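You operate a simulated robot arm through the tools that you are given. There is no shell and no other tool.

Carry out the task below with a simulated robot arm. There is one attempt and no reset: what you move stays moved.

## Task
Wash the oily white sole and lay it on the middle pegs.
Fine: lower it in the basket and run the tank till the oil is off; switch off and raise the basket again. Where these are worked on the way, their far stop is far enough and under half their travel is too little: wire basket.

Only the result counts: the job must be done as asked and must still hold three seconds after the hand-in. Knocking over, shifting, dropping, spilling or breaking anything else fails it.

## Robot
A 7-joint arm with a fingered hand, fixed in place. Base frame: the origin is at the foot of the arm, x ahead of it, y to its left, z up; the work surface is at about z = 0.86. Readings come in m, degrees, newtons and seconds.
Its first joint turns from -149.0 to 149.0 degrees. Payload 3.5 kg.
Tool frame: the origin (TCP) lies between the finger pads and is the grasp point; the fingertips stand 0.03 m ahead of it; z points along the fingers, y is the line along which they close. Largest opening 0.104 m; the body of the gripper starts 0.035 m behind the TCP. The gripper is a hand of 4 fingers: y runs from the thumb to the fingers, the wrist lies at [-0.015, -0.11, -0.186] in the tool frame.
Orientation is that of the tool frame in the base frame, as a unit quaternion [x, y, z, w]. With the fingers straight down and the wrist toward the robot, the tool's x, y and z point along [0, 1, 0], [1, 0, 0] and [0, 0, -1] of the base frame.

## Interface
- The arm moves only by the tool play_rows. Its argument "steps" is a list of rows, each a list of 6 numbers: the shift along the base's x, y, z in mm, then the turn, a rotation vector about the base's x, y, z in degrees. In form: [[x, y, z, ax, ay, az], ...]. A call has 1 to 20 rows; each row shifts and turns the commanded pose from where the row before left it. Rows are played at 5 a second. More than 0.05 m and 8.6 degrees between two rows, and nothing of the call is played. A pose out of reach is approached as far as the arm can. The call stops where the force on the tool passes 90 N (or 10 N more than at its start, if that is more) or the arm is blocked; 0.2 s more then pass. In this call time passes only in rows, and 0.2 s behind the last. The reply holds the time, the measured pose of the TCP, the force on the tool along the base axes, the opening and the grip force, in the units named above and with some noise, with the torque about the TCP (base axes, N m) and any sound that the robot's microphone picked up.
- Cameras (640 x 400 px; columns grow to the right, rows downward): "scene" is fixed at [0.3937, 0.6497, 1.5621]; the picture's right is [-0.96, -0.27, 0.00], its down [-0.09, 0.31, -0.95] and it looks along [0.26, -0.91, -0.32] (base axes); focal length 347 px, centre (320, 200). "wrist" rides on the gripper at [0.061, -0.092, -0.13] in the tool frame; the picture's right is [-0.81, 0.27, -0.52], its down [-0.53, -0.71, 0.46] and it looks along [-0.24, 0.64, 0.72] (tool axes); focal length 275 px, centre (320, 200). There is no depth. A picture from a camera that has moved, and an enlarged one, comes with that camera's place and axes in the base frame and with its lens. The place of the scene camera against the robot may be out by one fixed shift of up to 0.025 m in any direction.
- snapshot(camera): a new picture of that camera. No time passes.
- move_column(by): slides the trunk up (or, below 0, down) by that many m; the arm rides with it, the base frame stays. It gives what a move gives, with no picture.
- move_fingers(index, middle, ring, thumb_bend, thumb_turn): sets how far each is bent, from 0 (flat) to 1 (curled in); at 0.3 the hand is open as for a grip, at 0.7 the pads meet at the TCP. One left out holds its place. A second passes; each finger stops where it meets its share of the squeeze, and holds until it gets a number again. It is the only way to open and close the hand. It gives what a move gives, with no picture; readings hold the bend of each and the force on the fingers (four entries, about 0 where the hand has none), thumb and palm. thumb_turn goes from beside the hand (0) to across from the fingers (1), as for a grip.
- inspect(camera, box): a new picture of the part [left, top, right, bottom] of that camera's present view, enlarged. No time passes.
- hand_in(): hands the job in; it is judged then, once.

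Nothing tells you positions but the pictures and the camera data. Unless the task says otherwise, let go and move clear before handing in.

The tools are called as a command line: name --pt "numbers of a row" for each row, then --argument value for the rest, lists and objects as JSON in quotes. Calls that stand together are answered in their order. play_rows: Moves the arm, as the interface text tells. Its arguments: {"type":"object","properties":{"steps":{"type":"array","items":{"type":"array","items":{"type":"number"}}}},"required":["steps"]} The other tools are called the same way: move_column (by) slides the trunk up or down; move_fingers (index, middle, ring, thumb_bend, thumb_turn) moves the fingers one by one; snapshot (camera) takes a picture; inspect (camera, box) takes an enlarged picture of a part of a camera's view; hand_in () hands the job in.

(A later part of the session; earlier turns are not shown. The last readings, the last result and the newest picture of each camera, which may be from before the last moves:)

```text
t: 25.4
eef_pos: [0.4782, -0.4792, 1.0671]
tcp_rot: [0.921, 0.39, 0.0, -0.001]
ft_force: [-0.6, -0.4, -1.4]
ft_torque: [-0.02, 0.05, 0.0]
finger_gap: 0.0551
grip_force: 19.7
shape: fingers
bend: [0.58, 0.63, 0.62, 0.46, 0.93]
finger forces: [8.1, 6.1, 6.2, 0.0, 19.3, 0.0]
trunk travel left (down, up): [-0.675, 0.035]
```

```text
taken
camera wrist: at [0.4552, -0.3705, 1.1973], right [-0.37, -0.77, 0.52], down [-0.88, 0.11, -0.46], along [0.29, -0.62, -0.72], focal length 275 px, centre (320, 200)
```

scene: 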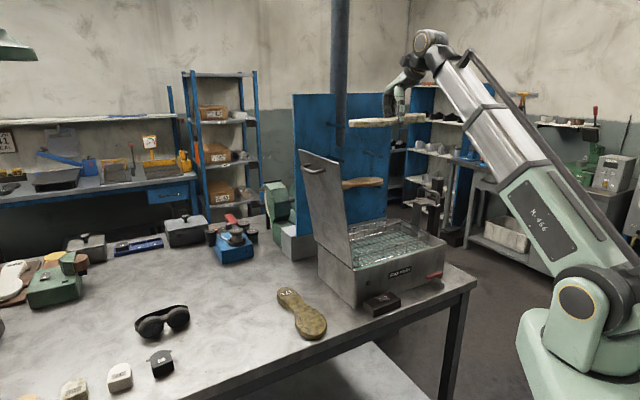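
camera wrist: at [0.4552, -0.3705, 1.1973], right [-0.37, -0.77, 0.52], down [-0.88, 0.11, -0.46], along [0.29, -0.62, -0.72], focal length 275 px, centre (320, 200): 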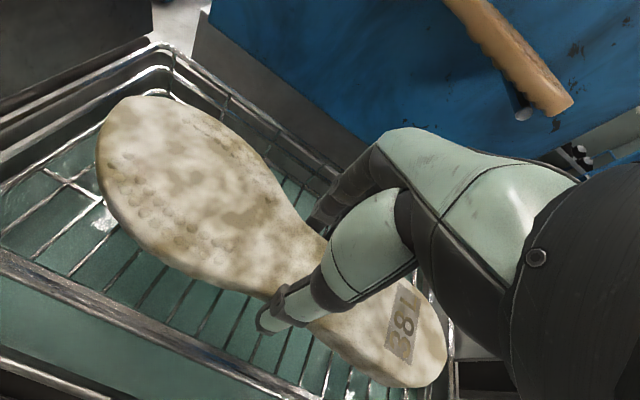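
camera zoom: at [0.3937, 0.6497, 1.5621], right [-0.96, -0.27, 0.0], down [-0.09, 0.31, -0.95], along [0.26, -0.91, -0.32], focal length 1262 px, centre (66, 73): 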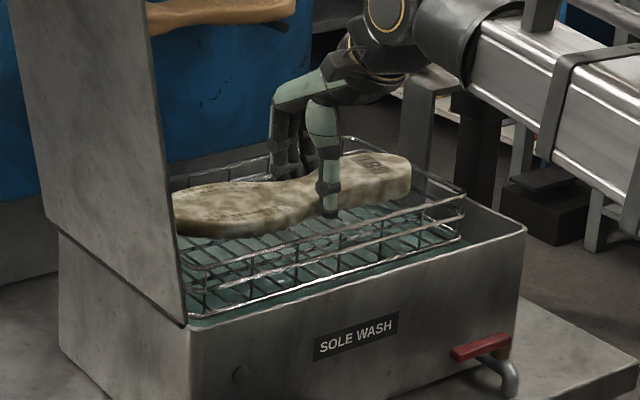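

play_rows --pt "0 0 -8 0 0 0" --pt "0 0 -8 0 0 0" --pt "0 0 -6 0 0 0"

inspect --camera "scene" --box '[330, 180, 450, 290]'

```text
t: 26.2
eef_pos: [0.4788, -0.4785, 1.046]
tcp_rot: [0.92, 0.391, 0.001, 0.0]
ft_force: [1.1, 0.0, -1.6]
ft_torque: [-0.03, 0.04, -0.02]
finger_gap: 0.0551
grip_force: 19.6
shape: fingers
bend: [0.58, 0.63, 0.62, 0.46, 0.93]
finger forces: [8.2, 6.0, 6.1, 0.0, 19.2, 0.0]
trunk travel left (down, up): [-0.675, 0.035]
```

```text
3.64 times, centred on (390, 235) of scene
camera zoom: at [0.3937, 0.6497, 1.5621], right [-0.96, -0.27, 0.0], down [-0.09, 0.31, -0.95], along [0.26, -0.91, -0.32], focal length 1262 px, centre (66, 73)
```

zoom: 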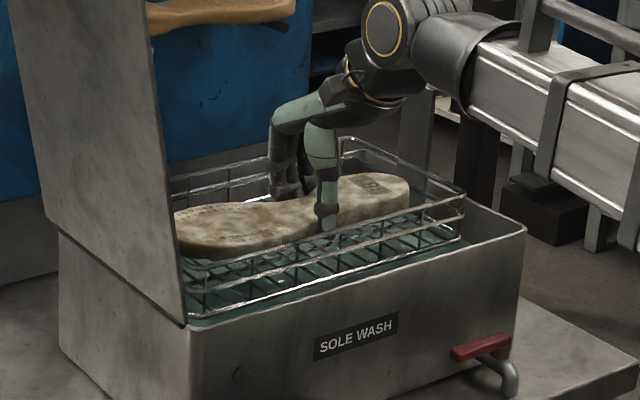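

play_rows --pt "0 0 -4 0 0 0" --pt "0 0 -4 0 0 0"

play_rows --pt "0 0 -4 0 0 0"

play_rows --pt "0 0 -4 0 0 0"

inspect --camera "scene" --box '[330, 180, 450, 290]'

```text
t: 26.8
eef_pos: [0.4796, -0.479, 1.0384]
tcp_rot: [0.921, 0.39, 0.0, 0.0]
ft_force: [0.6, -0.8, -2.4]
ft_torque: [-0.02, -0.03, 0.03]
finger_gap: 0.0548
grip_force: 20.0
shape: fingers
bend: [0.58, 0.63, 0.62, 0.46, 0.93]
finger forces: [8.1, 6.1, 6.1, 0.0, 19.2, 0.0]
trunk travel left (down, up): [-0.675, 0.035]
```

```text
t: 27.2
eef_pos: [0.4784, -0.4797, 1.0341]
tcp_rot: [0.92, 0.391, 0.0, 0.0]
ft_force: [-0.1, 0.5, -1.2]
ft_torque: [-0.04, 0.03, -0.02]
finger_gap: 0.0547
grip_force: 20.3
shape: fingers
bend: [0.58, 0.63, 0.62, 0.46, 0.93]
finger forces: [8.2, 6.2, 6.1, 0.1, 19.2, 0.0]
trunk travel left (down, up): [-0.675, 0.035]
```

```text
t: 27.6
eef_pos: [0.4799, -0.4787, 1.0298]
tcp_rot: [0.92, 0.391, 0.0, 0.0]
ft_force: [-0.5, -0.1, -1.9]
ft_torque: [0.0, 0.03, -0.01]
finger_gap: 0.0551
grip_force: 20.3
shape: fingers
bend: [0.58, 0.63, 0.62, 0.46, 0.93]
finger forces: [8.2, 6.1, 6.2, 0.0, 19.1, 0.0]
trunk travel left (down, up): [-0.675, 0.035]
```

```text
3.64 times, centred on (390, 235) of scene
camera zoom: at [0.3937, 0.6497, 1.5621], right [-0.96, -0.27, 0.0], down [-0.09, 0.31, -0.95], along [0.26, -0.91, -0.32], focal length 1262 px, centre (66, 73)
```

zoom: 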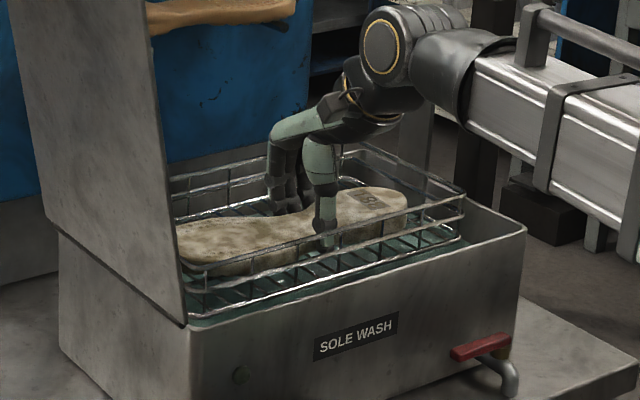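

play_rows --pt "0 0 -4 0 0 0"

play_rows --pt "0 0 -4 0 0 0"

play_rows --pt "0 0 -3 0 0 0"

inspect --camera "scene" --box '[330, 180, 450, 290]'

```text
t: 28.0
eef_pos: [0.4792, -0.4789, 1.0262]
tcp_rot: [0.921, 0.39, 0.0, 0.0]
ft_force: [0.1, 0.1, -2.0]
ft_torque: [-0.02, -0.06, 0.06]
finger_gap: 0.0548
grip_force: 20.1
shape: fingers
bend: [0.58, 0.63, 0.62, 0.46, 0.93]
finger forces: [8.4, 6.3, 6.1, 0.1, 19.5, 0.0]
trunk travel left (down, up): [-0.675, 0.035]
```

```text
t: 28.4
eef_pos: [0.4785, -0.4793, 1.0232]
tcp_rot: [0.921, 0.391, 0.001, 0.001]
ft_force: [0.3, 1.1, 3.5]
ft_torque: [-0.06, -0.07, 0.03]
finger_gap: 0.0553
grip_force: 22.3
shape: fingers
bend: [0.58, 0.63, 0.62, 0.46, 0.93]
finger forces: [8.1, 11.0, 5.8, 0.0, 19.8, 0.1]
trunk travel left (down, up): [-0.675, 0.035]
```

```text
t: 28.8
eef_pos: [0.4787, -0.4793, 1.0195]
tcp_rot: [0.921, 0.391, 0.0, 0.0]
ft_force: [1.9, 1.1, 1.9]
ft_torque: [-0.07, -0.12, 0.08]
finger_gap: 0.0551
grip_force: 21.9
shape: fingers
bend: [0.58, 0.63, 0.62, 0.46, 0.93]
finger forces: [8.3, 10.0, 5.8, 0.0, 19.6, 0.0]
trunk travel left (down, up): [-0.675, 0.035]
```

```text
3.64 times, centred on (390, 235) of scene
camera zoom: at [0.3937, 0.6497, 1.5621], right [-0.96, -0.27, 0.0], down [-0.09, 0.31, -0.95], along [0.26, -0.91, -0.32], focal length 1262 px, centre (66, 73)
```

zoom: 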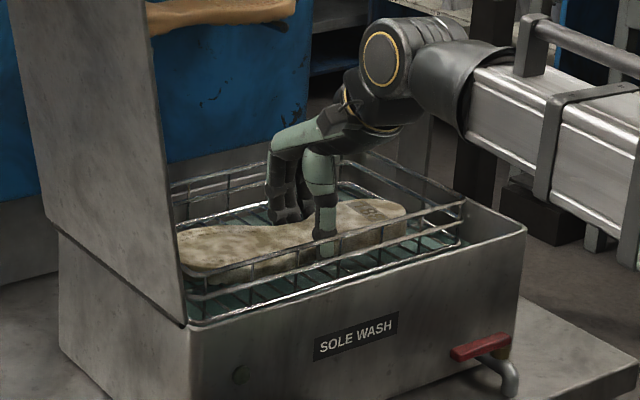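

Contact: the sole rests on the basket floor. I open the hand and lift away.

move_fingers --index 0.35 --middle 0.35 --ring 0.35 --thumb_bend 0.3

play_rows --pt "0 0 10 0 0 0" --pt "0 0 25 0 0 0" --pt "0 0 40 0 0 0" --pt "0 0 45 0 0 0" --pt "0 0 45 0 0 0"

snapshot --camera "wrist"

inspect --camera "scene" --box '[330, 180, 450, 290]'

```text
t: 29.8
eef_pos: [0.4787, -0.4794, 1.0187]
tcp_rot: [0.92, 0.391, 0.0, 0.0]
ft_force: [-0.3, -0.3, 0.4]
ft_torque: [-0.02, -0.01, -0.01]
finger_gap: 0.0964
grip_force: 0.1
shape: fingers
bend: [0.35, 0.35, 0.35, 0.3, 0.97]
finger forces: [0.0, 0.0, 0.1, 0.0, 0.0, 0.0]
trunk travel left (down, up): [-0.675, 0.035]
```

```text
t: 31.0
eef_pos: [0.4821, -0.4782, 1.1839]
tcp_rot: [0.921, 0.39, 0.001, 0.0]
ft_force: [-1.4, -0.7, -0.3]
ft_torque: [-0.04, 0.0, -0.01]
finger_gap: 0.097
grip_force: 0.0
shape: fingers
bend: [0.35, 0.35, 0.35, 0.3, 0.97]
finger forces: [0.1, 0.0, 0.1, 0.0, 0.1, 0.0]
trunk travel left (down, up): [-0.675, 0.035]
```

```text
taken
camera wrist: at [0.4568, -0.3698, 1.3141], right [-0.37, -0.77, 0.52], down [-0.88, 0.11, -0.45], along [0.29, -0.62, -0.72], focal length 275 px, centre (320, 200)
```

wrist: 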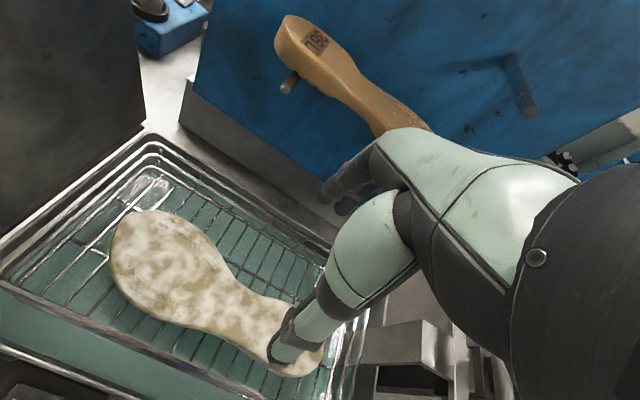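

```text
3.64 times, centred on (390, 235) of scene
camera zoom: at [0.3937, 0.6497, 1.5621], right [-0.96, -0.27, 0.0], down [-0.09, 0.31, -0.95], along [0.26, -0.91, -0.32], focal length 1262 px, centre (66, 73)
```

zoom: 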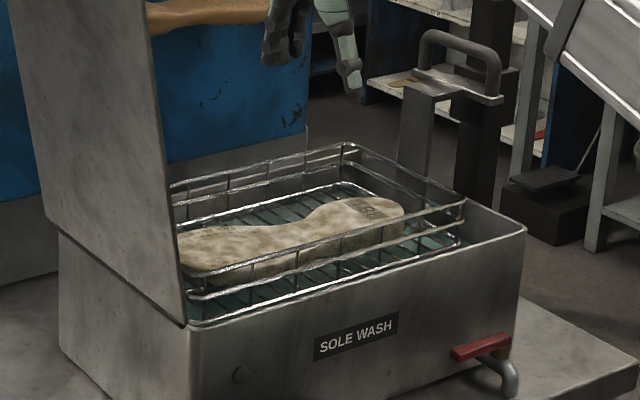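

The sole lies flat in the basket. Next I lower the basket by pressing down on the D-handle with thumb and middle finger together, tilting the hand slightly away from the post.

play_rows --pt "0 0 45 0 0 0" --pt "0 0 41 0 0 0" --pt "-31.2 -35.9 0 -3.6 3.47 0" --pt "-31.2 -35.9 0 -3.6 3.47 0" --pt "-31.2 -35.9 0 -3.6 3.47 0" --pt "-31.2 -35.9 0 -3.6 3.47 0"

move_fingers --index 1.0 --middle 0.7 --ring 1.0 --thumb_bend 0.7

snapshot --camera "wrist"

inspect --camera "scene" --box '[380, 100, 500, 230]'

```text
t: 32.4
eef_pos: [0.3535, -0.6225, 1.2711]
tcp_rot: [0.906, 0.385, -0.162, 0.068]
ft_force: [-0.2, 0.3, 0.2]
ft_torque: [-0.02, 0.01, 0.04]
finger_gap: 0.0963
grip_force: 0.0
shape: fingers
bend: [0.35, 0.35, 0.35, 0.3, 0.97]
finger forces: [0.1, 0.1, 0.1, 0.0, 0.0, 0.1]
trunk travel left (down, up): [-0.675, 0.035]
```

```text
t: 33.4
eef_pos: [0.3559, -0.6215, 1.2704]
tcp_rot: [0.906, 0.385, -0.16, 0.068]
ft_force: [0.2, 0.4, -0.1]
ft_torque: [0.01, 0.0, 0.01]
finger_gap: 0.0032
grip_force: 0.0
shape: fingers
bend: [0.8, 0.7, 1.0, 0.66, 0.97]
finger forces: [0.0, 0.0, 0.0, 0.1, 0.0, 0.0]
trunk travel left (down, up): [-0.675, 0.035]
```

```text
taken
camera wrist: at [0.3595, -0.4835, 1.3722], right [-0.21, -0.61, 0.76], down [-0.97, 0.02, -0.25], along [0.13, -0.79, -0.6], focal length 275 px, centre (320, 200)
```

wrist: 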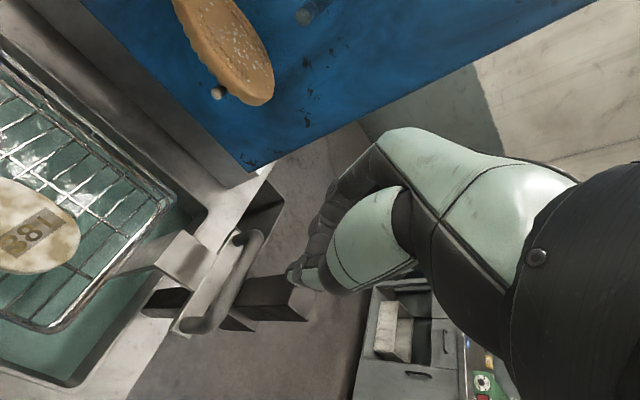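

```text
3.08 times, centred on (440, 165) of scene
camera zoom: at [0.3937, 0.6497, 1.5621], right [-0.96, -0.27, 0.0], down [-0.09, 0.31, -0.95], along [0.26, -0.91, -0.32], focal length 1068 px, centre (-49, 308)
```

zoom: 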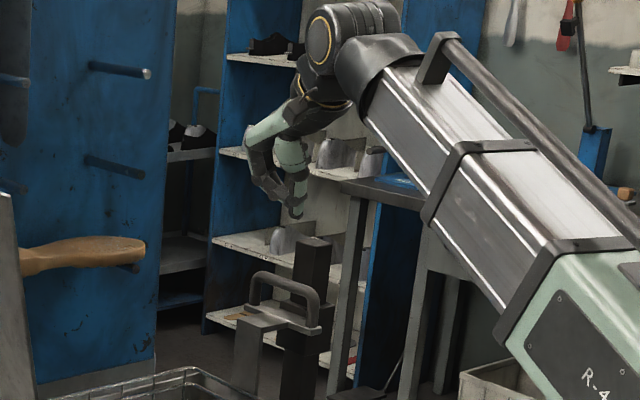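

inspect --camera "wrist" --box '[130, 190, 340, 350]'

inspect --camera "scene" --box '[410, 120, 480, 210]'

```text
2.50 times, centred on (235, 270) of wrist
camera zoom: at [0.3595, -0.4835, 1.3722], right [-0.21, -0.61, 0.76], down [-0.97, 0.02, -0.25], along [0.13, -0.79, -0.6], focal length 688 px, centre (532, 25)
```

zoom: 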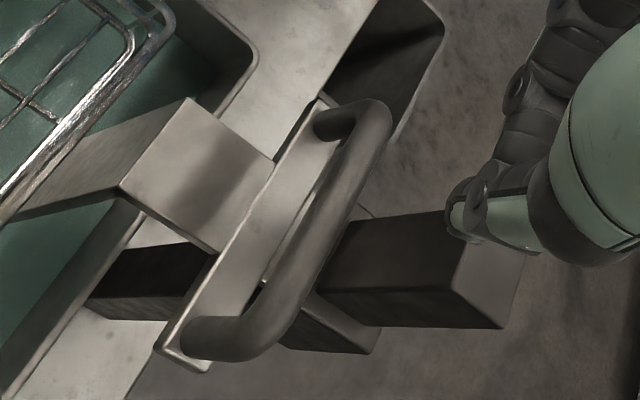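

```text
4.44 times, centred on (445, 165) of scene
camera zoom: at [0.3937, 0.6497, 1.5621], right [-0.96, -0.27, 0.0], down [-0.09, 0.31, -0.95], along [0.26, -0.91, -0.32], focal length 1542 px, centre (-236, 356)
```

zoom: 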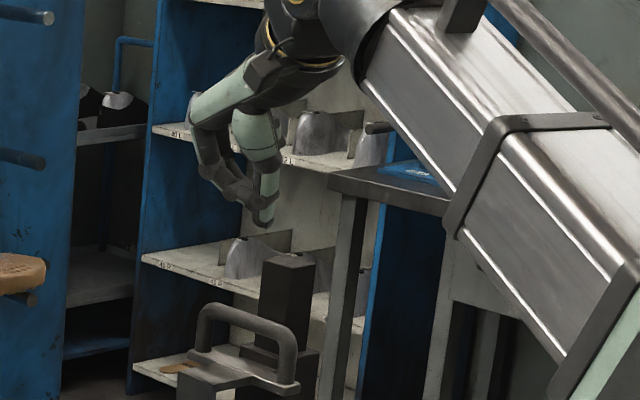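

play_rows --pt "-2.5 1 -40 0 0 0" --pt "0 0 -25 0 0 0" --pt "0 0 -10 0 0 0" --pt "0 0 -8 0 0 0"

inspect --camera "wrist" --box '[130, 190, 340, 350]'

inspect --camera "scene" --box '[390, 140, 470, 230]'

```text
t: 34.4
eef_pos: [0.3524, -0.6207, 1.1884]
tcp_rot: [0.906, 0.385, -0.16, 0.069]
ft_force: [0.2, 1.7, 3.0]
ft_torque: [0.02, 0.07, -0.04]
finger_gap: 0.0045
grip_force: 4.9
shape: fingers
bend: [0.8, 0.7, 1.0, 0.66, 0.97]
finger forces: [0.0, 0.0, 0.0, 0.0, 9.2, 0.0]
trunk travel left (down, up): [-0.675, 0.035]
```

```text
2.50 times, centred on (235, 270) of wrist
camera zoom: at [0.356, -0.483, 1.289], right [-0.21, -0.61, 0.76], down [-0.97, 0.02, -0.25], along [0.13, -0.79, -0.6], focal length 688 px, centre (532, 25)
```

zoom: 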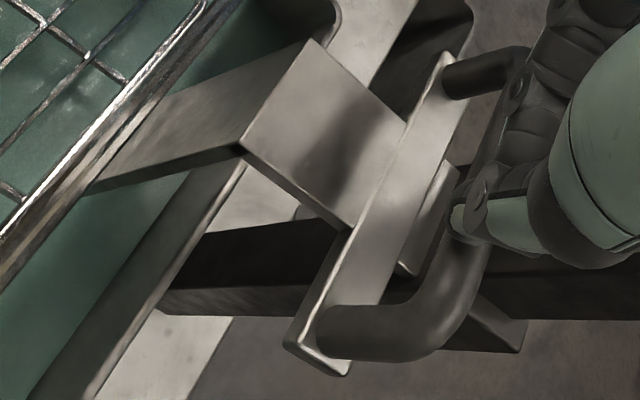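

```text
4.44 times, centred on (430, 185) of scene
camera zoom: at [0.3937, 0.6497, 1.5621], right [-0.96, -0.27, 0.0], down [-0.09, 0.31, -0.95], along [0.26, -0.91, -0.32], focal length 1542 px, centre (-169, 267)
```

zoom: 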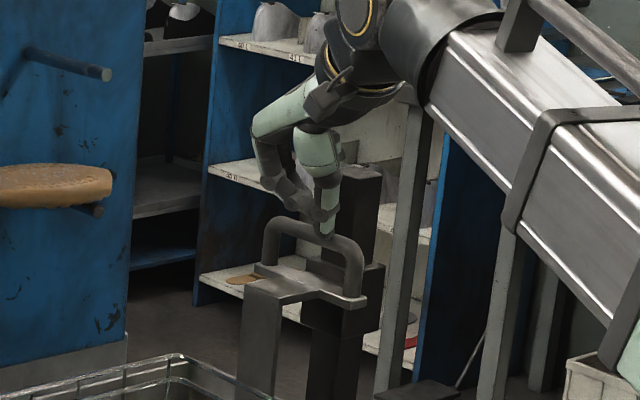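

Fingertips touch the bar exactly as computed. Now I press down in small steps.

play_rows --pt "0 0 -8 0 0 0" --pt "0 0 -8 0 0 0" --pt "0 0 -8 0 0 0"

inspect --camera "scene" --box '[330, 160, 470, 290]'

```text
t: 35.2
eef_pos: [0.3505, -0.6204, 1.1647]
tcp_rot: [0.906, 0.385, -0.16, 0.068]
ft_force: [1.1, 0.4, 2.5]
ft_torque: [0.03, 0.02, -0.04]
finger_gap: 0.0053
grip_force: 0.1
shape: fingers
bend: [0.81, 0.7, 1.0, 0.66, 0.97]
finger forces: [0.0, 0.1, 0.0, 0.0, 0.0, 0.1]
trunk travel left (down, up): [-0.675, 0.035]
```

```text
3.08 times, centred on (400, 225) of scene
camera zoom: at [0.3937, 0.6497, 1.5621], right [-0.96, -0.27, 0.0], down [-0.09, 0.31, -0.95], along [0.26, -0.91, -0.32], focal length 1068 px, centre (74, 123)
```

zoom: 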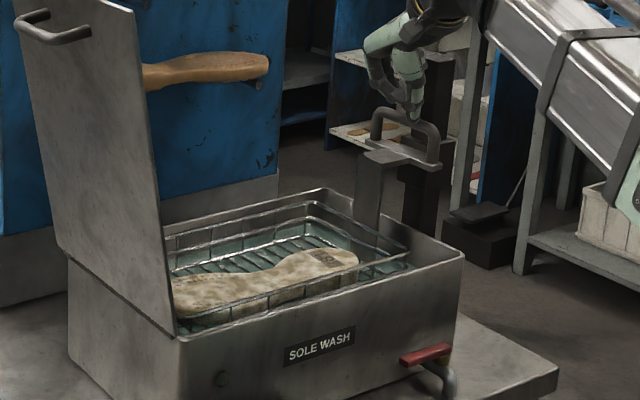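

The basket follows easily. I go on until it reaches its stop.

play_rows --pt "0 0 -8 0 0 0" --pt "0 0 -8 0 0 0" --pt "0 0 -8 0 0 0" --pt "0 0 -8 0 0 0"

inspect --camera "scene" --box '[330, 160, 470, 290]'

```text
t: 36.2
eef_pos: [0.3513, -0.6192, 1.1311]
tcp_rot: [0.907, 0.384, -0.16, 0.067]
ft_force: [1.7, 0.8, 2.2]
ft_torque: [0.02, 0.01, 0.02]
finger_gap: 0.0063
grip_force: 0.2
shape: fingers
bend: [0.82, 0.7, 1.0, 0.66, 0.97]
finger forces: [0.1, 0.0, 0.0, 0.0, 0.0, 0.0]
trunk travel left (down, up): [-0.675, 0.035]
```

```text
3.08 times, centred on (400, 225) of scene
camera zoom: at [0.3937, 0.6497, 1.5621], right [-0.96, -0.27, 0.0], down [-0.09, 0.31, -0.95], along [0.26, -0.91, -0.32], focal length 1068 px, centre (74, 123)
```

zoom: 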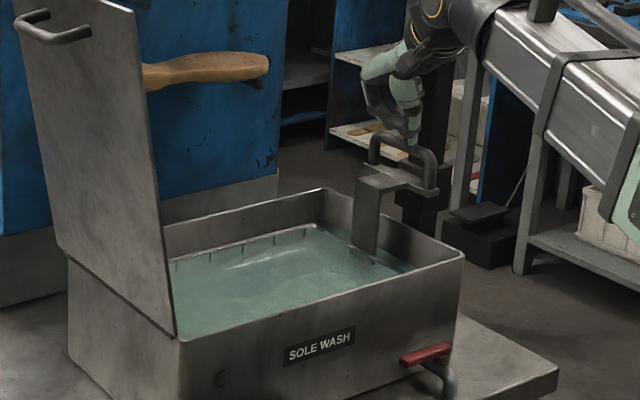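

play_rows --pt "0 0 -8 0 0 0" --pt "0 0 -8 0 0 0"

play_rows --pt "0 0 -6 0 0 0" --pt "0 0 -6 0 0 0"

inspect --camera "scene" --box '[330, 160, 470, 290]'

```text
t: 36.8
eef_pos: [0.352, -0.6214, 1.1151]
tcp_rot: [0.906, 0.385, -0.16, 0.068]
ft_force: [1.7, 1.0, 3.3]
ft_torque: [-0.01, 0.07, 0.0]
finger_gap: 0.0073
grip_force: 0.2
shape: fingers
bend: [0.82, 0.7, 1.0, 0.66, 0.97]
finger forces: [0.1, 0.0, 0.0, 0.0, 0.0, 0.0]
trunk travel left (down, up): [-0.675, 0.035]
```

```text
t: 37.4
eef_pos: [0.3495, -0.6213, 1.104]
tcp_rot: [0.907, 0.385, -0.16, 0.067]
ft_force: [0.5, -0.1, 3.1]
ft_torque: [0.02, 0.04, -0.02]
finger_gap: 0.0085
grip_force: 0.1
shape: fingers
bend: [0.83, 0.7, 1.0, 0.66, 0.97]
finger forces: [0.0, 0.1, 0.1, 0.0, 0.0, 0.0]
trunk travel left (down, up): [-0.675, 0.035]
```

```text
3.08 times, centred on (400, 225) of scene
camera zoom: at [0.3937, 0.6497, 1.5621], right [-0.96, -0.27, 0.0], down [-0.09, 0.31, -0.95], along [0.26, -0.91, -0.32], focal length 1068 px, centre (74, 123)
```

zoom: 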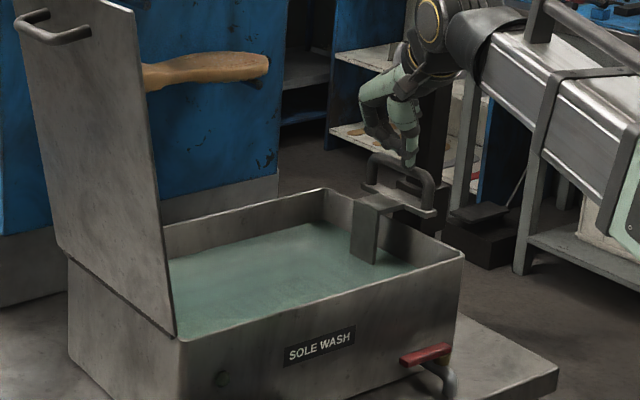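

play_rows --pt "0 0 -5 0 0 0" --pt "0 0 -5 0 0 0"

play_rows --pt "0 0 -5 0 0 0" --pt "0 0 -5 0 0 0"

inspect --camera "scene" --box '[330, 160, 470, 290]'

```text
t: 38.0
eef_pos: [0.3521, -0.6202, 1.0954]
tcp_rot: [0.907, 0.385, -0.159, 0.069]
ft_force: [3.5, 6.4, 17.6]
ft_torque: [0.26, 0.33, -0.13]
finger_gap: 0.0112
grip_force: 9.9
shape: fingers
bend: [0.84, 0.7, 1.0, 0.66, 0.98]
finger forces: [0.0, 0.1, 0.0, 0.0, 20.4, 0.0]
trunk travel left (down, up): [-0.675, 0.035]
```

```text
t: 38.6
eef_pos: [0.3528, -0.6127, 1.0913]
tcp_rot: [0.906, 0.385, -0.159, 0.073]
ft_force: [12.5, 32.2, 72.4]
ft_torque: [0.69, 1.32, -0.73]
finger_gap: 0.0451
grip_force: 40.1
shape: fingers
bend: [0.99, 0.7, 1.0, 0.7, 1.0]
finger forces: [0.1, 3.4, 0.0, 0.1, 76.2, 0.0]
trunk travel left (down, up): [-0.675, 0.035]
```

```text
3.08 times, centred on (400, 225) of scene
camera zoom: at [0.3937, 0.6497, 1.5621], right [-0.96, -0.27, 0.0], down [-0.09, 0.31, -0.95], along [0.26, -0.91, -0.32], focal length 1068 px, centre (74, 123)
```

zoom: 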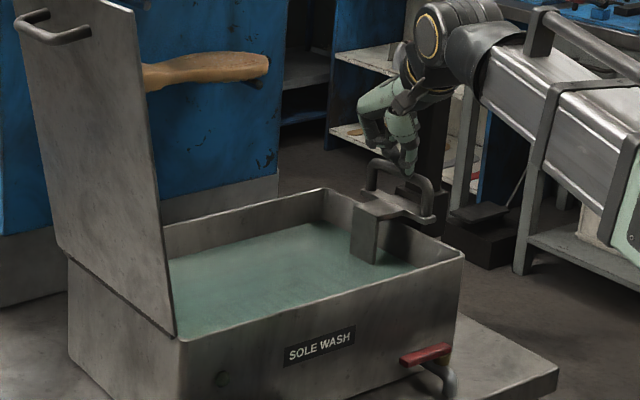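

The basket is at its lower stop with the sole under the liquid. I back off upward, level the hand and go to look at the switch.

play_rows --pt "0 0 20 0 0 0" --pt "0 0 40 0 0 0" --pt "0 0 45 0 0 0" --pt "0 0 45 3.6 -3.47 0" --pt "0 0 45 3.6 -3.47 0" --pt "0 0 20 3.6 -3.47 0" --pt "0 0 0 3.6 -3.47 0"

snapshot --camera "wrist"

inspect --camera "scene" --box '[330, 160, 470, 320]'

```text
t: 40.2
eef_pos: [0.3532, -0.6234, 1.2961]
tcp_rot: [0.921, 0.39, 0.0, 0.0]
ft_force: [0.1, -0.7, 0.1]
ft_torque: [0.01, 0.02, 0.03]
finger_gap: 0.0464
grip_force: 0.1
shape: fingers
bend: [1.0, 0.7, 1.0, 0.7, 0.97]
finger forces: [0.0, 0.1, 0.0, 0.1, 0.2, 0.0]
trunk travel left (down, up): [-0.675, 0.035]
```

```text
taken
camera wrist: at [0.329, -0.5142, 1.4266], right [-0.37, -0.77, 0.52], down [-0.88, 0.11, -0.46], along [0.3, -0.62, -0.72], focal length 275 px, centre (320, 200)
```

wrist: 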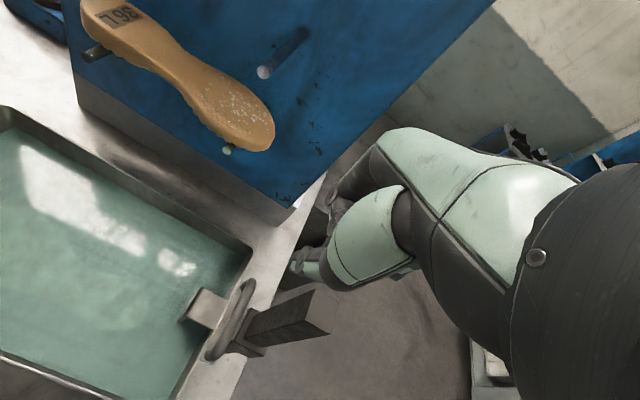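

```text
2.50 times, centred on (400, 240) of scene
camera zoom: at [0.3937, 0.6497, 1.5621], right [-0.96, -0.27, 0.0], down [-0.09, 0.31, -0.95], along [0.26, -0.91, -0.32], focal length 868 px, centre (120, 100)
```

zoom: 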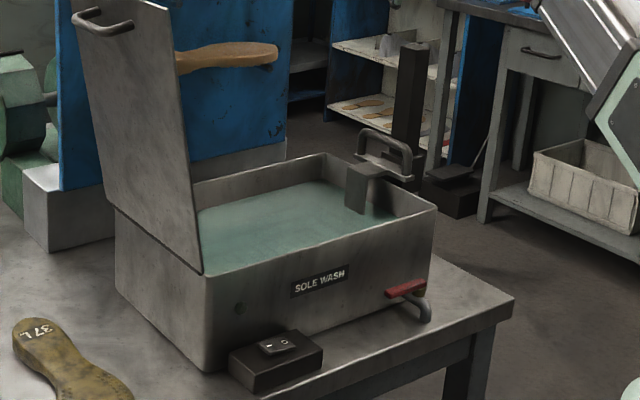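

inspect --camera "scene" --box '[355, 280, 415, 320]'

play_rows --pt "-15 25 0 0 0 0" --pt "-15 25 0 0 0 0" --pt "-15 25 0 0 0 0" --pt "-15 25 0 0 0 0" --pt "30 35 0 0 0 0" --pt "30 35 0 0 0 0" --pt "30 35 0 0 0 0" --pt "30 35 0 0 0 0"

snapshot --camera "wrist"

snapshot --camera "scene"

```text
10.00 times, centred on (385, 300) of scene
camera zoom: at [0.3937, 0.6497, 1.5621], right [-0.96, -0.27, 0.0], down [-0.09, 0.31, -0.95], along [0.26, -0.91, -0.32], focal length 3471 px, centre (-330, -800)
```

zoom: 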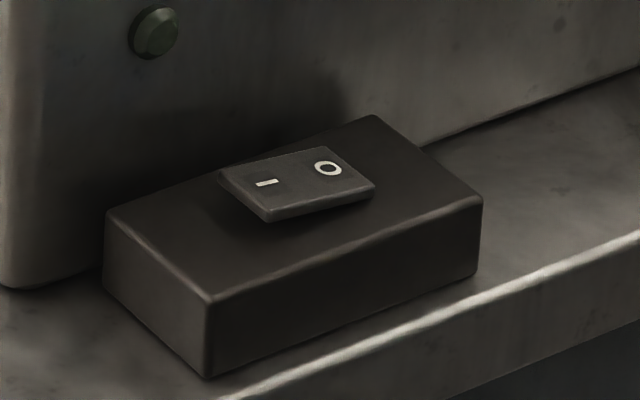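

```text
t: 42.0
eef_pos: [0.4124, -0.3815, 1.2994]
tcp_rot: [0.921, 0.391, 0.0, 0.0]
ft_force: [-0.1, -0.4, 0.8]
ft_torque: [0.02, 0.02, -0.01]
finger_gap: 0.0464
grip_force: 0.0
shape: fingers
bend: [1.0, 0.7, 1.0, 0.7, 0.97]
finger forces: [0.0, 0.1, 0.1, 0.1, 0.0, 0.0]
trunk travel left (down, up): [-0.675, 0.035]
```

```text
taken
camera wrist: at [0.3887, -0.2733, 1.4286], right [-0.37, -0.77, 0.52], down [-0.88, 0.11, -0.46], along [0.29, -0.62, -0.72], focal length 275 px, centre (320, 200)
```

wrist: 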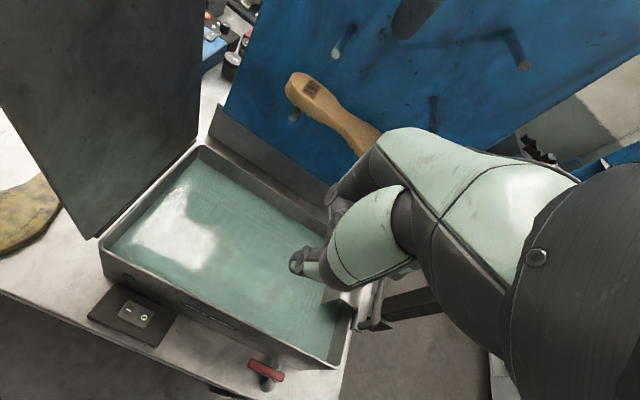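

```text
taken
```

scene: 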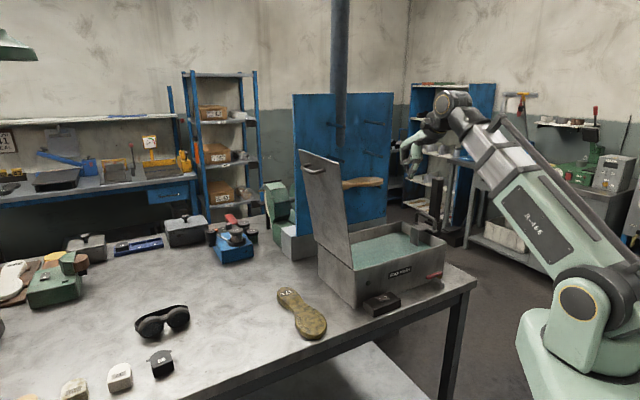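

The rocker stands with its "I" end up (off). I turn the hand 90° and lean it back a little so it clears the tank front while pressing.

play_rows --pt "4 9.1 -16.6 0 0 7.5" --pt "4 9.1 -16.6 0 0 7.5" --pt "4 9.1 -16.6 0 0 7.5" --pt "4 9.1 -16.6 0 0 7.5" --pt "4 9.1 -16.6 0 0 7.5" --pt "4 9.1 -16.6 0 0 7.5" --pt "4 9.1 -16.6 0 0 7.5" --pt "4 9.1 -16.6 0 0 7.5" --pt "4 9.1 -16.6 0 0 7.5" --pt "4 9.1 -16.6 0 0 7.5" --pt "4 9.1 -16.6 0 0 7.5" --pt "4 9.1 -16.6 0 0 7.5" --pt "0 0 0 -4.63 -4.8 0" --pt "0 0 0 -4.63 -4.8 0" --pt "0 0 0 -4.63 -4.8 0"

snapshot --camera "wrist"

inspect --camera "scene" --box '[330, 200, 450, 320]'

```text
t: 45.2
eef_pos: [0.4588, -0.2716, 1.1002]
tcp_rot: [0.37, 0.912, -0.066, 0.162]
ft_force: [-0.2, 0.2, -0.1]
ft_torque: [0.03, 0.0, -0.01]
finger_gap: 0.0462
grip_force: 0.0
shape: fingers
bend: [1.0, 0.7, 1.0, 0.7, 0.97]
finger forces: [0.0, 0.0, 0.0, 0.0, 0.0, 0.1]
trunk travel left (down, up): [-0.675, 0.035]
```

```text
taken
camera wrist: at [0.3216, -0.2664, 1.2004], right [0.61, -0.21, 0.76], down [-0.02, -0.97, -0.24], along [0.79, 0.13, -0.6], focal length 275 px, centre (320, 200)
```

wrist: 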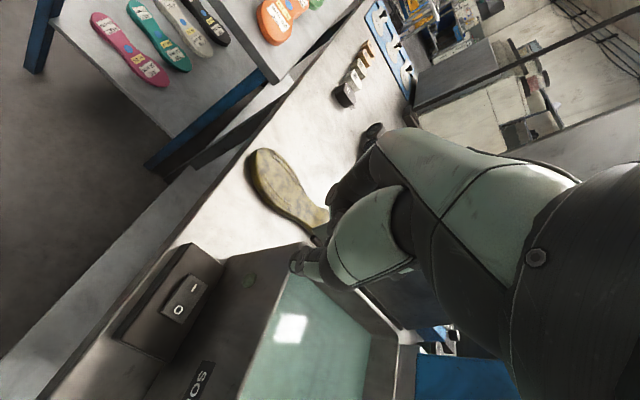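

```text
3.33 times, centred on (390, 260) of scene
camera zoom: at [0.3937, 0.6497, 1.5621], right [-0.96, -0.27, 0.0], down [-0.09, 0.31, -0.95], along [0.26, -0.91, -0.32], focal length 1157 px, centre (87, 0)
```

zoom: 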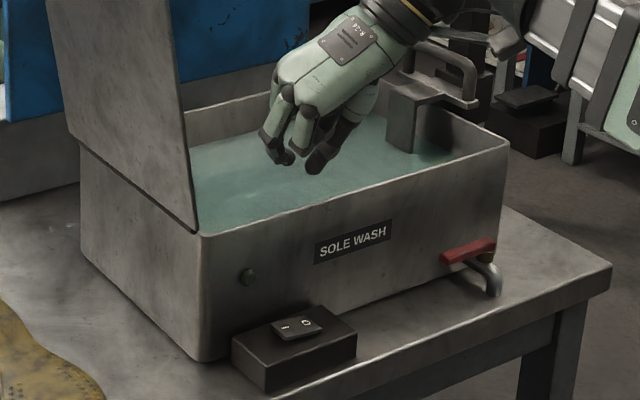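

inspect --camera "scene" --box '[370, 200, 430, 250]'

inspect --camera "wrist" --box '[240, 160, 440, 320]'

```text
8.00 times, centred on (400, 225) of scene
camera zoom: at [0.3937, 0.6497, 1.5621], right [-0.96, -0.27, 0.0], down [-0.09, 0.31, -0.95], along [0.26, -0.91, -0.32], focal length 2776 px, centre (-320, 0)
```

zoom: 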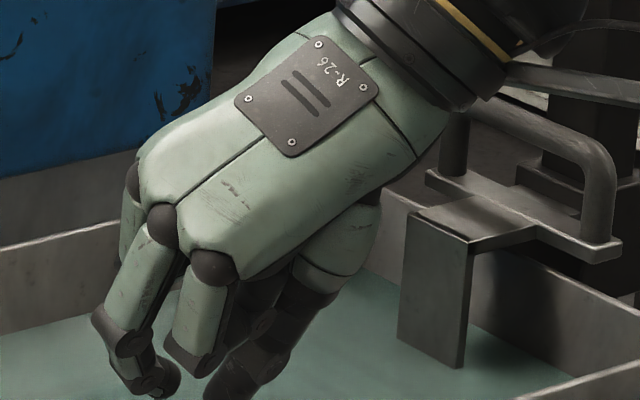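

```text
2.50 times, centred on (340, 240) of wrist
camera zoom: at [0.3216, -0.2664, 1.2004], right [0.61, -0.21, 0.76], down [-0.02, -0.97, -0.24], along [0.79, 0.13, -0.6], focal length 688 px, centre (270, 100)
```

zoom: 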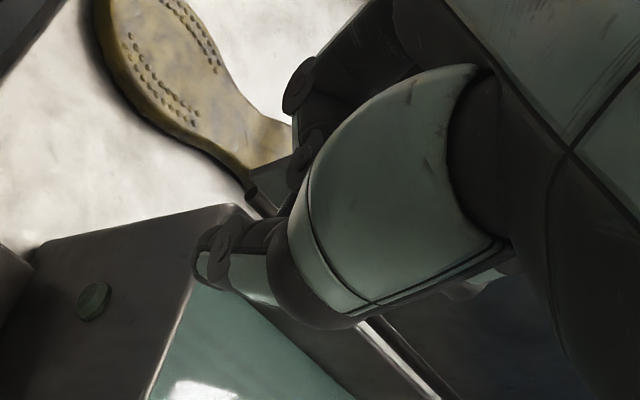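

move_fingers --index 1.0 --middle 0.72 --ring 1.0 --thumb_bend 0.66

play_rows --pt "5.8 -5.6 -35 0 0 0" --pt "0 0 -35 0 0 0" --pt "0 0 -35 0 0 0" --pt "0 0 -35 0 0 0"

inspect --camera "scene" --box '[340, 240, 430, 320]'

snapshot --camera "wrist"

```text
t: 46.2
eef_pos: [0.4588, -0.2722, 1.1005]
tcp_rot: [0.369, 0.913, -0.065, 0.161]
ft_force: [0.0, -0.5, -0.4]
ft_torque: [0.04, 0.0, 0.02]
finger_gap: 0.0479
grip_force: 0.1
shape: fingers
bend: [1.0, 0.72, 1.0, 0.66, 0.97]
finger forces: [0.1, 0.0, 0.1, 0.0, 0.0, 0.0]
trunk travel left (down, up): [-0.675, 0.035]
```

```text
t: 47.2
eef_pos: [0.4663, -0.2765, 0.9594]
tcp_rot: [0.369, 0.913, -0.065, 0.161]
ft_force: [1.2, 0.3, 0.3]
ft_torque: [0.01, -0.01, 0.02]
finger_gap: 0.0477
grip_force: 0.2
shape: fingers
bend: [1.0, 0.72, 1.0, 0.66, 0.97]
finger forces: [0.0, 0.0, 0.0, 0.0, 0.1, 0.1]
trunk travel left (down, up): [-0.675, 0.035]
```

```text
5.00 times, centred on (385, 280) of scene
camera zoom: at [0.3937, 0.6497, 1.5621], right [-0.96, -0.27, 0.0], down [-0.09, 0.31, -0.95], along [0.26, -0.91, -0.32], focal length 1735 px, centre (-5, -200)
```

zoom: 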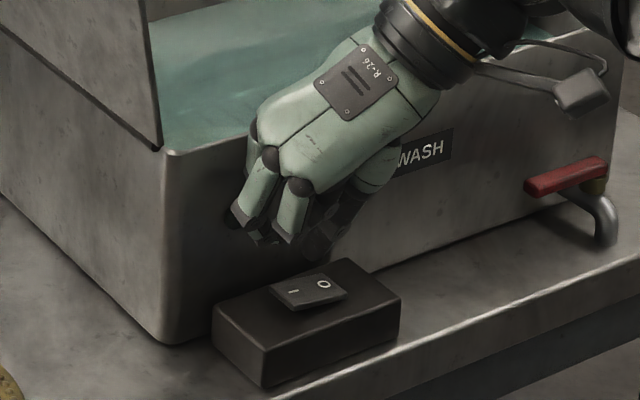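

```text
taken
camera wrist: at [0.3291, -0.2707, 1.0608], right [0.61, -0.21, 0.76], down [-0.02, -0.97, -0.25], along [0.79, 0.13, -0.6], focal length 275 px, centre (320, 200)
```

wrist: 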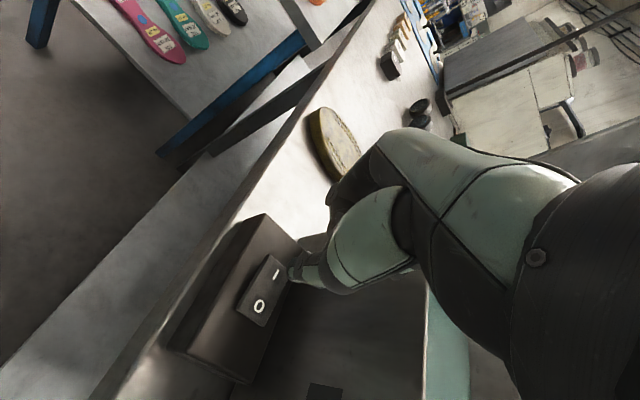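

play_rows --pt "16.9 4.5 0 0 0 0" --pt "0 0 -12 0 0 0"

inspect --camera "scene" --box '[360, 260, 410, 310]'

inspect --camera "wrist" --box '[200, 200, 360, 320]'

```text
t: 47.8
eef_pos: [0.4822, -0.2718, 0.9479]
tcp_rot: [0.369, 0.913, -0.065, 0.161]
ft_force: [0.0, -0.1, -0.1]
ft_torque: [0.02, 0.01, -0.02]
finger_gap: 0.0479
grip_force: 0.0
shape: fingers
bend: [1.0, 0.72, 1.0, 0.66, 0.97]
finger forces: [0.0, 0.0, 0.0, 0.0, 0.0, 0.0]
trunk travel left (down, up): [-0.675, 0.035]
```

```text
8.00 times, centred on (385, 285) of scene
camera zoom: at [0.3937, 0.6497, 1.5621], right [-0.96, -0.27, 0.0], down [-0.09, 0.31, -0.95], along [0.26, -0.91, -0.32], focal length 2776 px, centre (-200, -480)
```

zoom: 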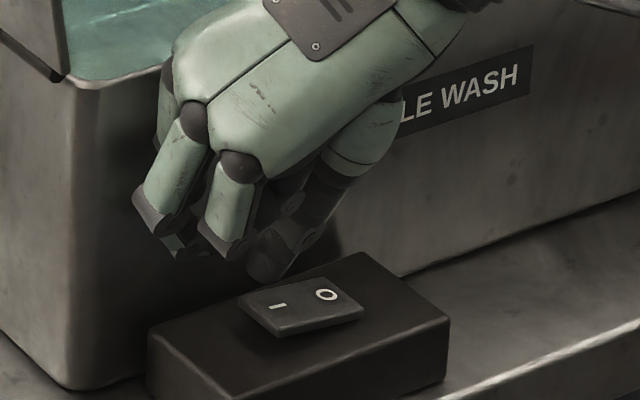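

```text
3.33 times, centred on (280, 260) of wrist
camera zoom: at [0.3449, -0.2665, 1.0492], right [0.61, -0.21, 0.76], down [-0.02, -0.97, -0.25], along [0.79, 0.13, -0.6], focal length 918 px, centre (453, 0)
```

zoom: 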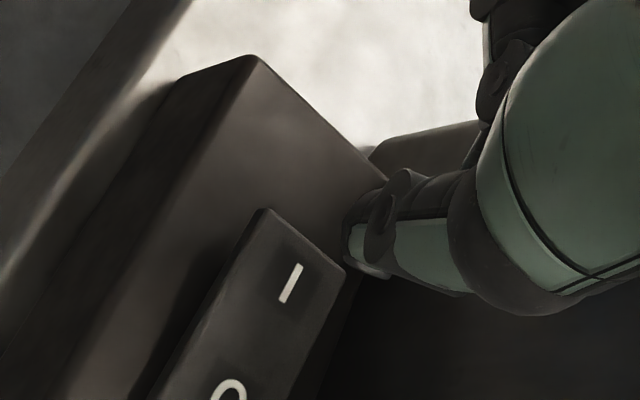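

play_rows --pt "-2.8 -2.9 -5 0 0 0" --pt "0 0 -5 0 0 0"

play_rows --pt "0 0 -4 0 0 0"

inspect --camera "scene" --box '[360, 260, 410, 310]'

inspect --camera "wrist" --box '[200, 200, 360, 320]'

```text
t: 48.4
eef_pos: [0.4801, -0.2759, 0.938]
tcp_rot: [0.369, 0.913, -0.066, 0.161]
ft_force: [0.4, 0.4, 0.0]
ft_torque: [0.01, -0.02, 0.0]
finger_gap: 0.0478
grip_force: 0.0
shape: fingers
bend: [1.0, 0.72, 1.0, 0.66, 0.97]
finger forces: [0.0, 0.1, 0.0, 0.1, 0.0, 0.0]
trunk travel left (down, up): [-0.675, 0.035]
```

```text
t: 48.8
eef_pos: [0.4782, -0.2763, 0.934]
tcp_rot: [0.369, 0.913, -0.065, 0.161]
ft_force: [0.2, -0.3, 0.9]
ft_torque: [-0.04, 0.04, -0.02]
finger_gap: 0.0478
grip_force: 1.2
shape: fingers
bend: [1.0, 0.72, 1.0, 0.66, 0.98]
finger forces: [0.0, 0.1, 0.0, 0.0, 1.0, 0.1]
trunk travel left (down, up): [-0.675, 0.035]
```

```text
8.00 times, centred on (385, 285) of scene
camera zoom: at [0.3937, 0.6497, 1.5621], right [-0.96, -0.27, 0.0], down [-0.09, 0.31, -0.95], along [0.26, -0.91, -0.32], focal length 2776 px, centre (-200, -480)
```

zoom: 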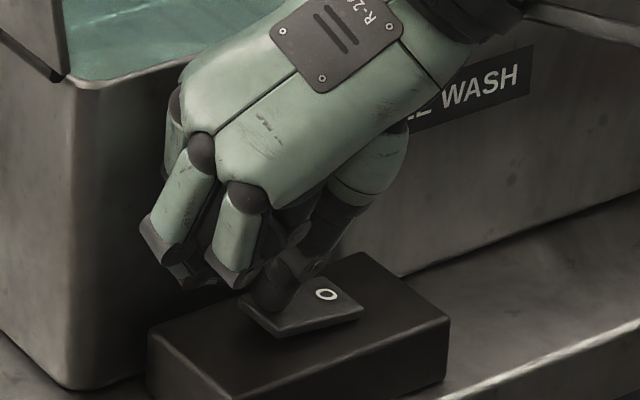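

```text
3.33 times, centred on (280, 260) of wrist
camera zoom: at [0.3421, -0.2702, 1.0346], right [0.61, -0.21, 0.76], down [-0.02, -0.97, -0.25], along [0.79, 0.13, -0.6], focal length 918 px, centre (453, 0)
```

zoom: 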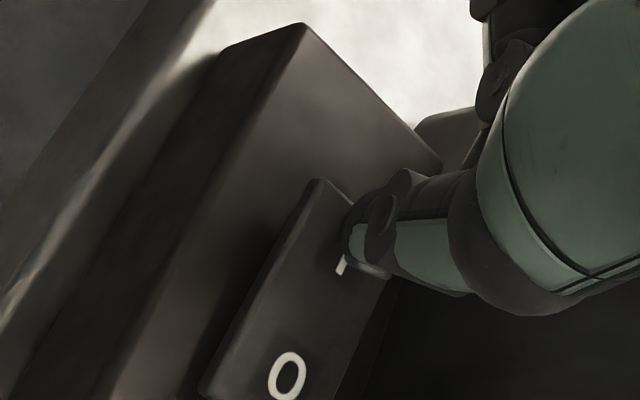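

Contact on the "I" end of the rocker. I press a few millimetres more.

play_rows --pt "0 0 -3 0 0 0"

play_rows --pt "0 0 -3 0 0 0"

inspect --camera "scene" --box '[360, 260, 410, 310]'

```text
t: 49.2
eef_pos: [0.4791, -0.2755, 0.9302]
tcp_rot: [0.368, 0.913, -0.065, 0.161]
ft_force: [0.4, 0.9, 2.8]
ft_torque: [-0.01, 0.01, 0.01]
finger_gap: 0.048
grip_force: 1.5
shape: fingers
bend: [1.0, 0.72, 1.0, 0.66, 0.98]
finger forces: [0.0, 0.1, 0.0, 0.0, 2.4, 0.0]
trunk travel left (down, up): [-0.675, 0.035]
```

```text
t: 49.6
eef_pos: [0.4795, -0.2765, 0.9285]
tcp_rot: [0.369, 0.913, -0.064, 0.162]
ft_force: [-2.6, 1.1, 16.2]
ft_torque: [-0.18, 0.16, -0.06]
finger_gap: 0.0468
grip_force: 8.3
shape: fingers
bend: [1.0, 0.72, 1.0, 0.68, 0.99]
finger forces: [0.1, 0.1, 0.0, 0.0, 15.9, 0.0]
trunk travel left (down, up): [-0.675, 0.035]
```

```text
8.00 times, centred on (385, 285) of scene
camera zoom: at [0.3937, 0.6497, 1.5621], right [-0.96, -0.27, 0.0], down [-0.09, 0.31, -0.95], along [0.26, -0.91, -0.32], focal length 2776 px, centre (-200, -480)
```

zoom: 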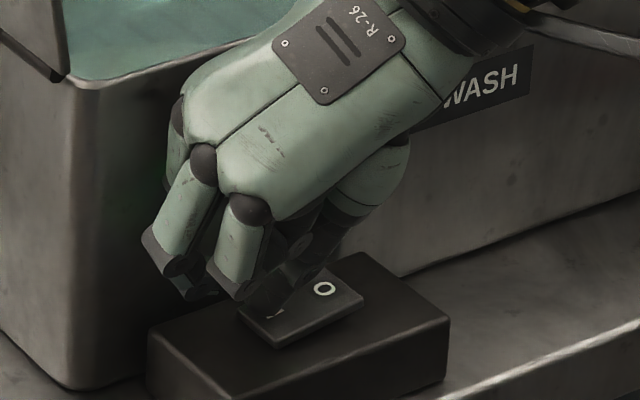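

The rocker has tipped to "I". I lift a little and check the tank.

play_rows --pt "0 0 15 0 0 0" --pt "0 0 30 0 0 0"

inspect --camera "scene" --box '[360, 260, 410, 310]'

inspect --camera "scene" --box '[320, 180, 460, 310]'

```text
t: 50.2
eef_pos: [0.4789, -0.2771, 0.9742]
tcp_rot: [0.368, 0.913, -0.065, 0.162]
ft_force: [0.0, -0.5, -0.4]
ft_torque: [0.01, 0.03, 0.0]
finger_gap: 0.0479
grip_force: 0.1
shape: fingers
bend: [1.0, 0.72, 1.0, 0.66, 0.98]
finger forces: [0.0, 0.0, 0.0, 0.0, 0.0, 0.1]
trunk travel left (down, up): [-0.675, 0.035]
```

```text
8.00 times, centred on (385, 285) of scene
camera zoom: at [0.3937, 0.6497, 1.5621], right [-0.96, -0.27, 0.0], down [-0.09, 0.31, -0.95], along [0.26, -0.91, -0.32], focal length 2776 px, centre (-200, -480)
```

zoom: 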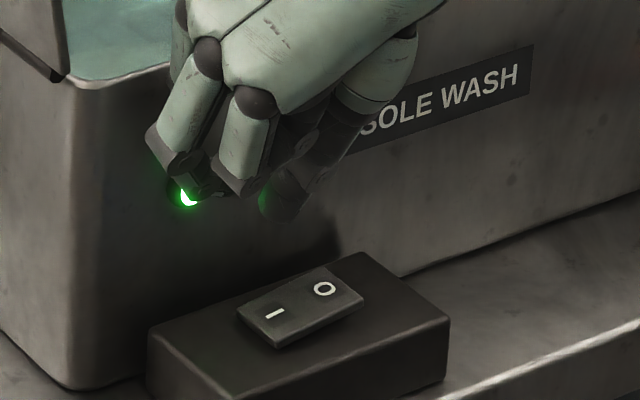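

```text
3.08 times, centred on (390, 245) of scene
camera zoom: at [0.3937, 0.6497, 1.5621], right [-0.96, -0.27, 0.0], down [-0.09, 0.31, -0.95], along [0.26, -0.91, -0.32], focal length 1068 px, centre (105, 62)
```

zoom: 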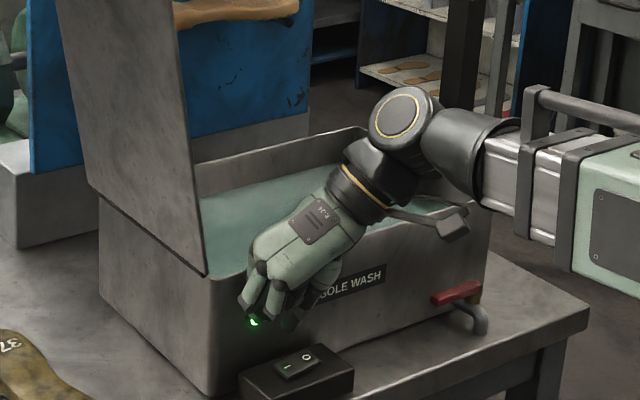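

The green lamp is lit, so the tank is running. I hold position above the switch and let time pass, watching lamp, liquid and sound.

play_rows --pt "0 0 25 0 0 0" --pt "0 0 0 0 0 0" --pt "0 0 0 0 0 0" --pt "0 0 0 0 0 0" --pt "0 0 0 0 0 0" --pt "0 0 0 0 0 0" --pt "0 0 0 0 0 0" --pt "0 0 0 0 0 0" --pt "0 0 0 0 0 0" --pt "0 0 0 0 0 0" --pt "0 0 0 0 0 0" --pt "0 0 0 0 0 0" --pt "0 0 0 0 0 0" --pt "0 0 0 0 0 0" --pt "0 0 0 0 0 0" --pt "0 0 0 0 0 0" --pt "0 0 0 0 0 0" --pt "0 0 0 0 0 0" --pt "0 0 0 0 0 0" --pt "0 0 0 0 0 0"

snapshot --camera "scene"

inspect --camera "scene" --box '[320, 180, 460, 310]'

```text
t: 54.4
eef_pos: [0.4786, -0.2761, 0.9992]
tcp_rot: [0.368, 0.913, -0.066, 0.161]
ft_force: [0.1, -0.2, -0.4]
ft_torque: [0.02, 0.03, 0.01]
finger_gap: 0.0479
grip_force: 0.1
shape: fingers
bend: [1.0, 0.72, 1.0, 0.66, 0.98]
finger forces: [0.0, 0.0, 0.0, 0.1, 0.0, 0.0]
trunk travel left (down, up): [-0.675, 0.035]
```

```text
taken
```

scene: 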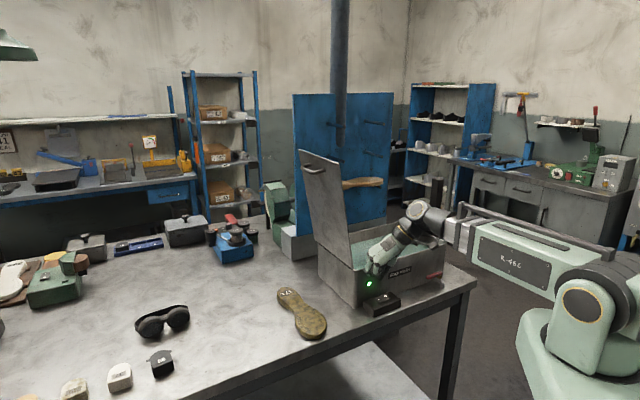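

```text
3.08 times, centred on (390, 245) of scene
camera zoom: at [0.3937, 0.6497, 1.5621], right [-0.96, -0.27, 0.0], down [-0.09, 0.31, -0.95], along [0.26, -0.91, -0.32], focal length 1068 px, centre (105, 62)
```

zoom: 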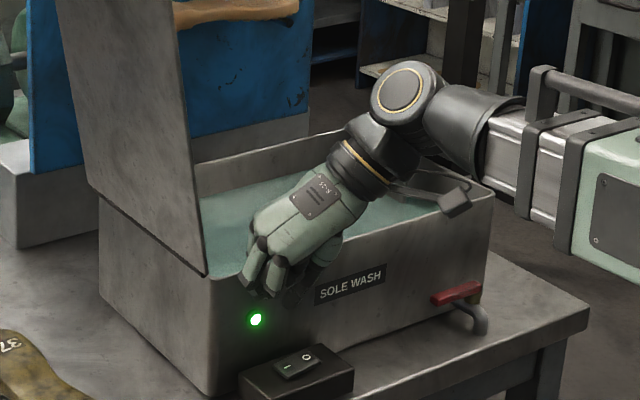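

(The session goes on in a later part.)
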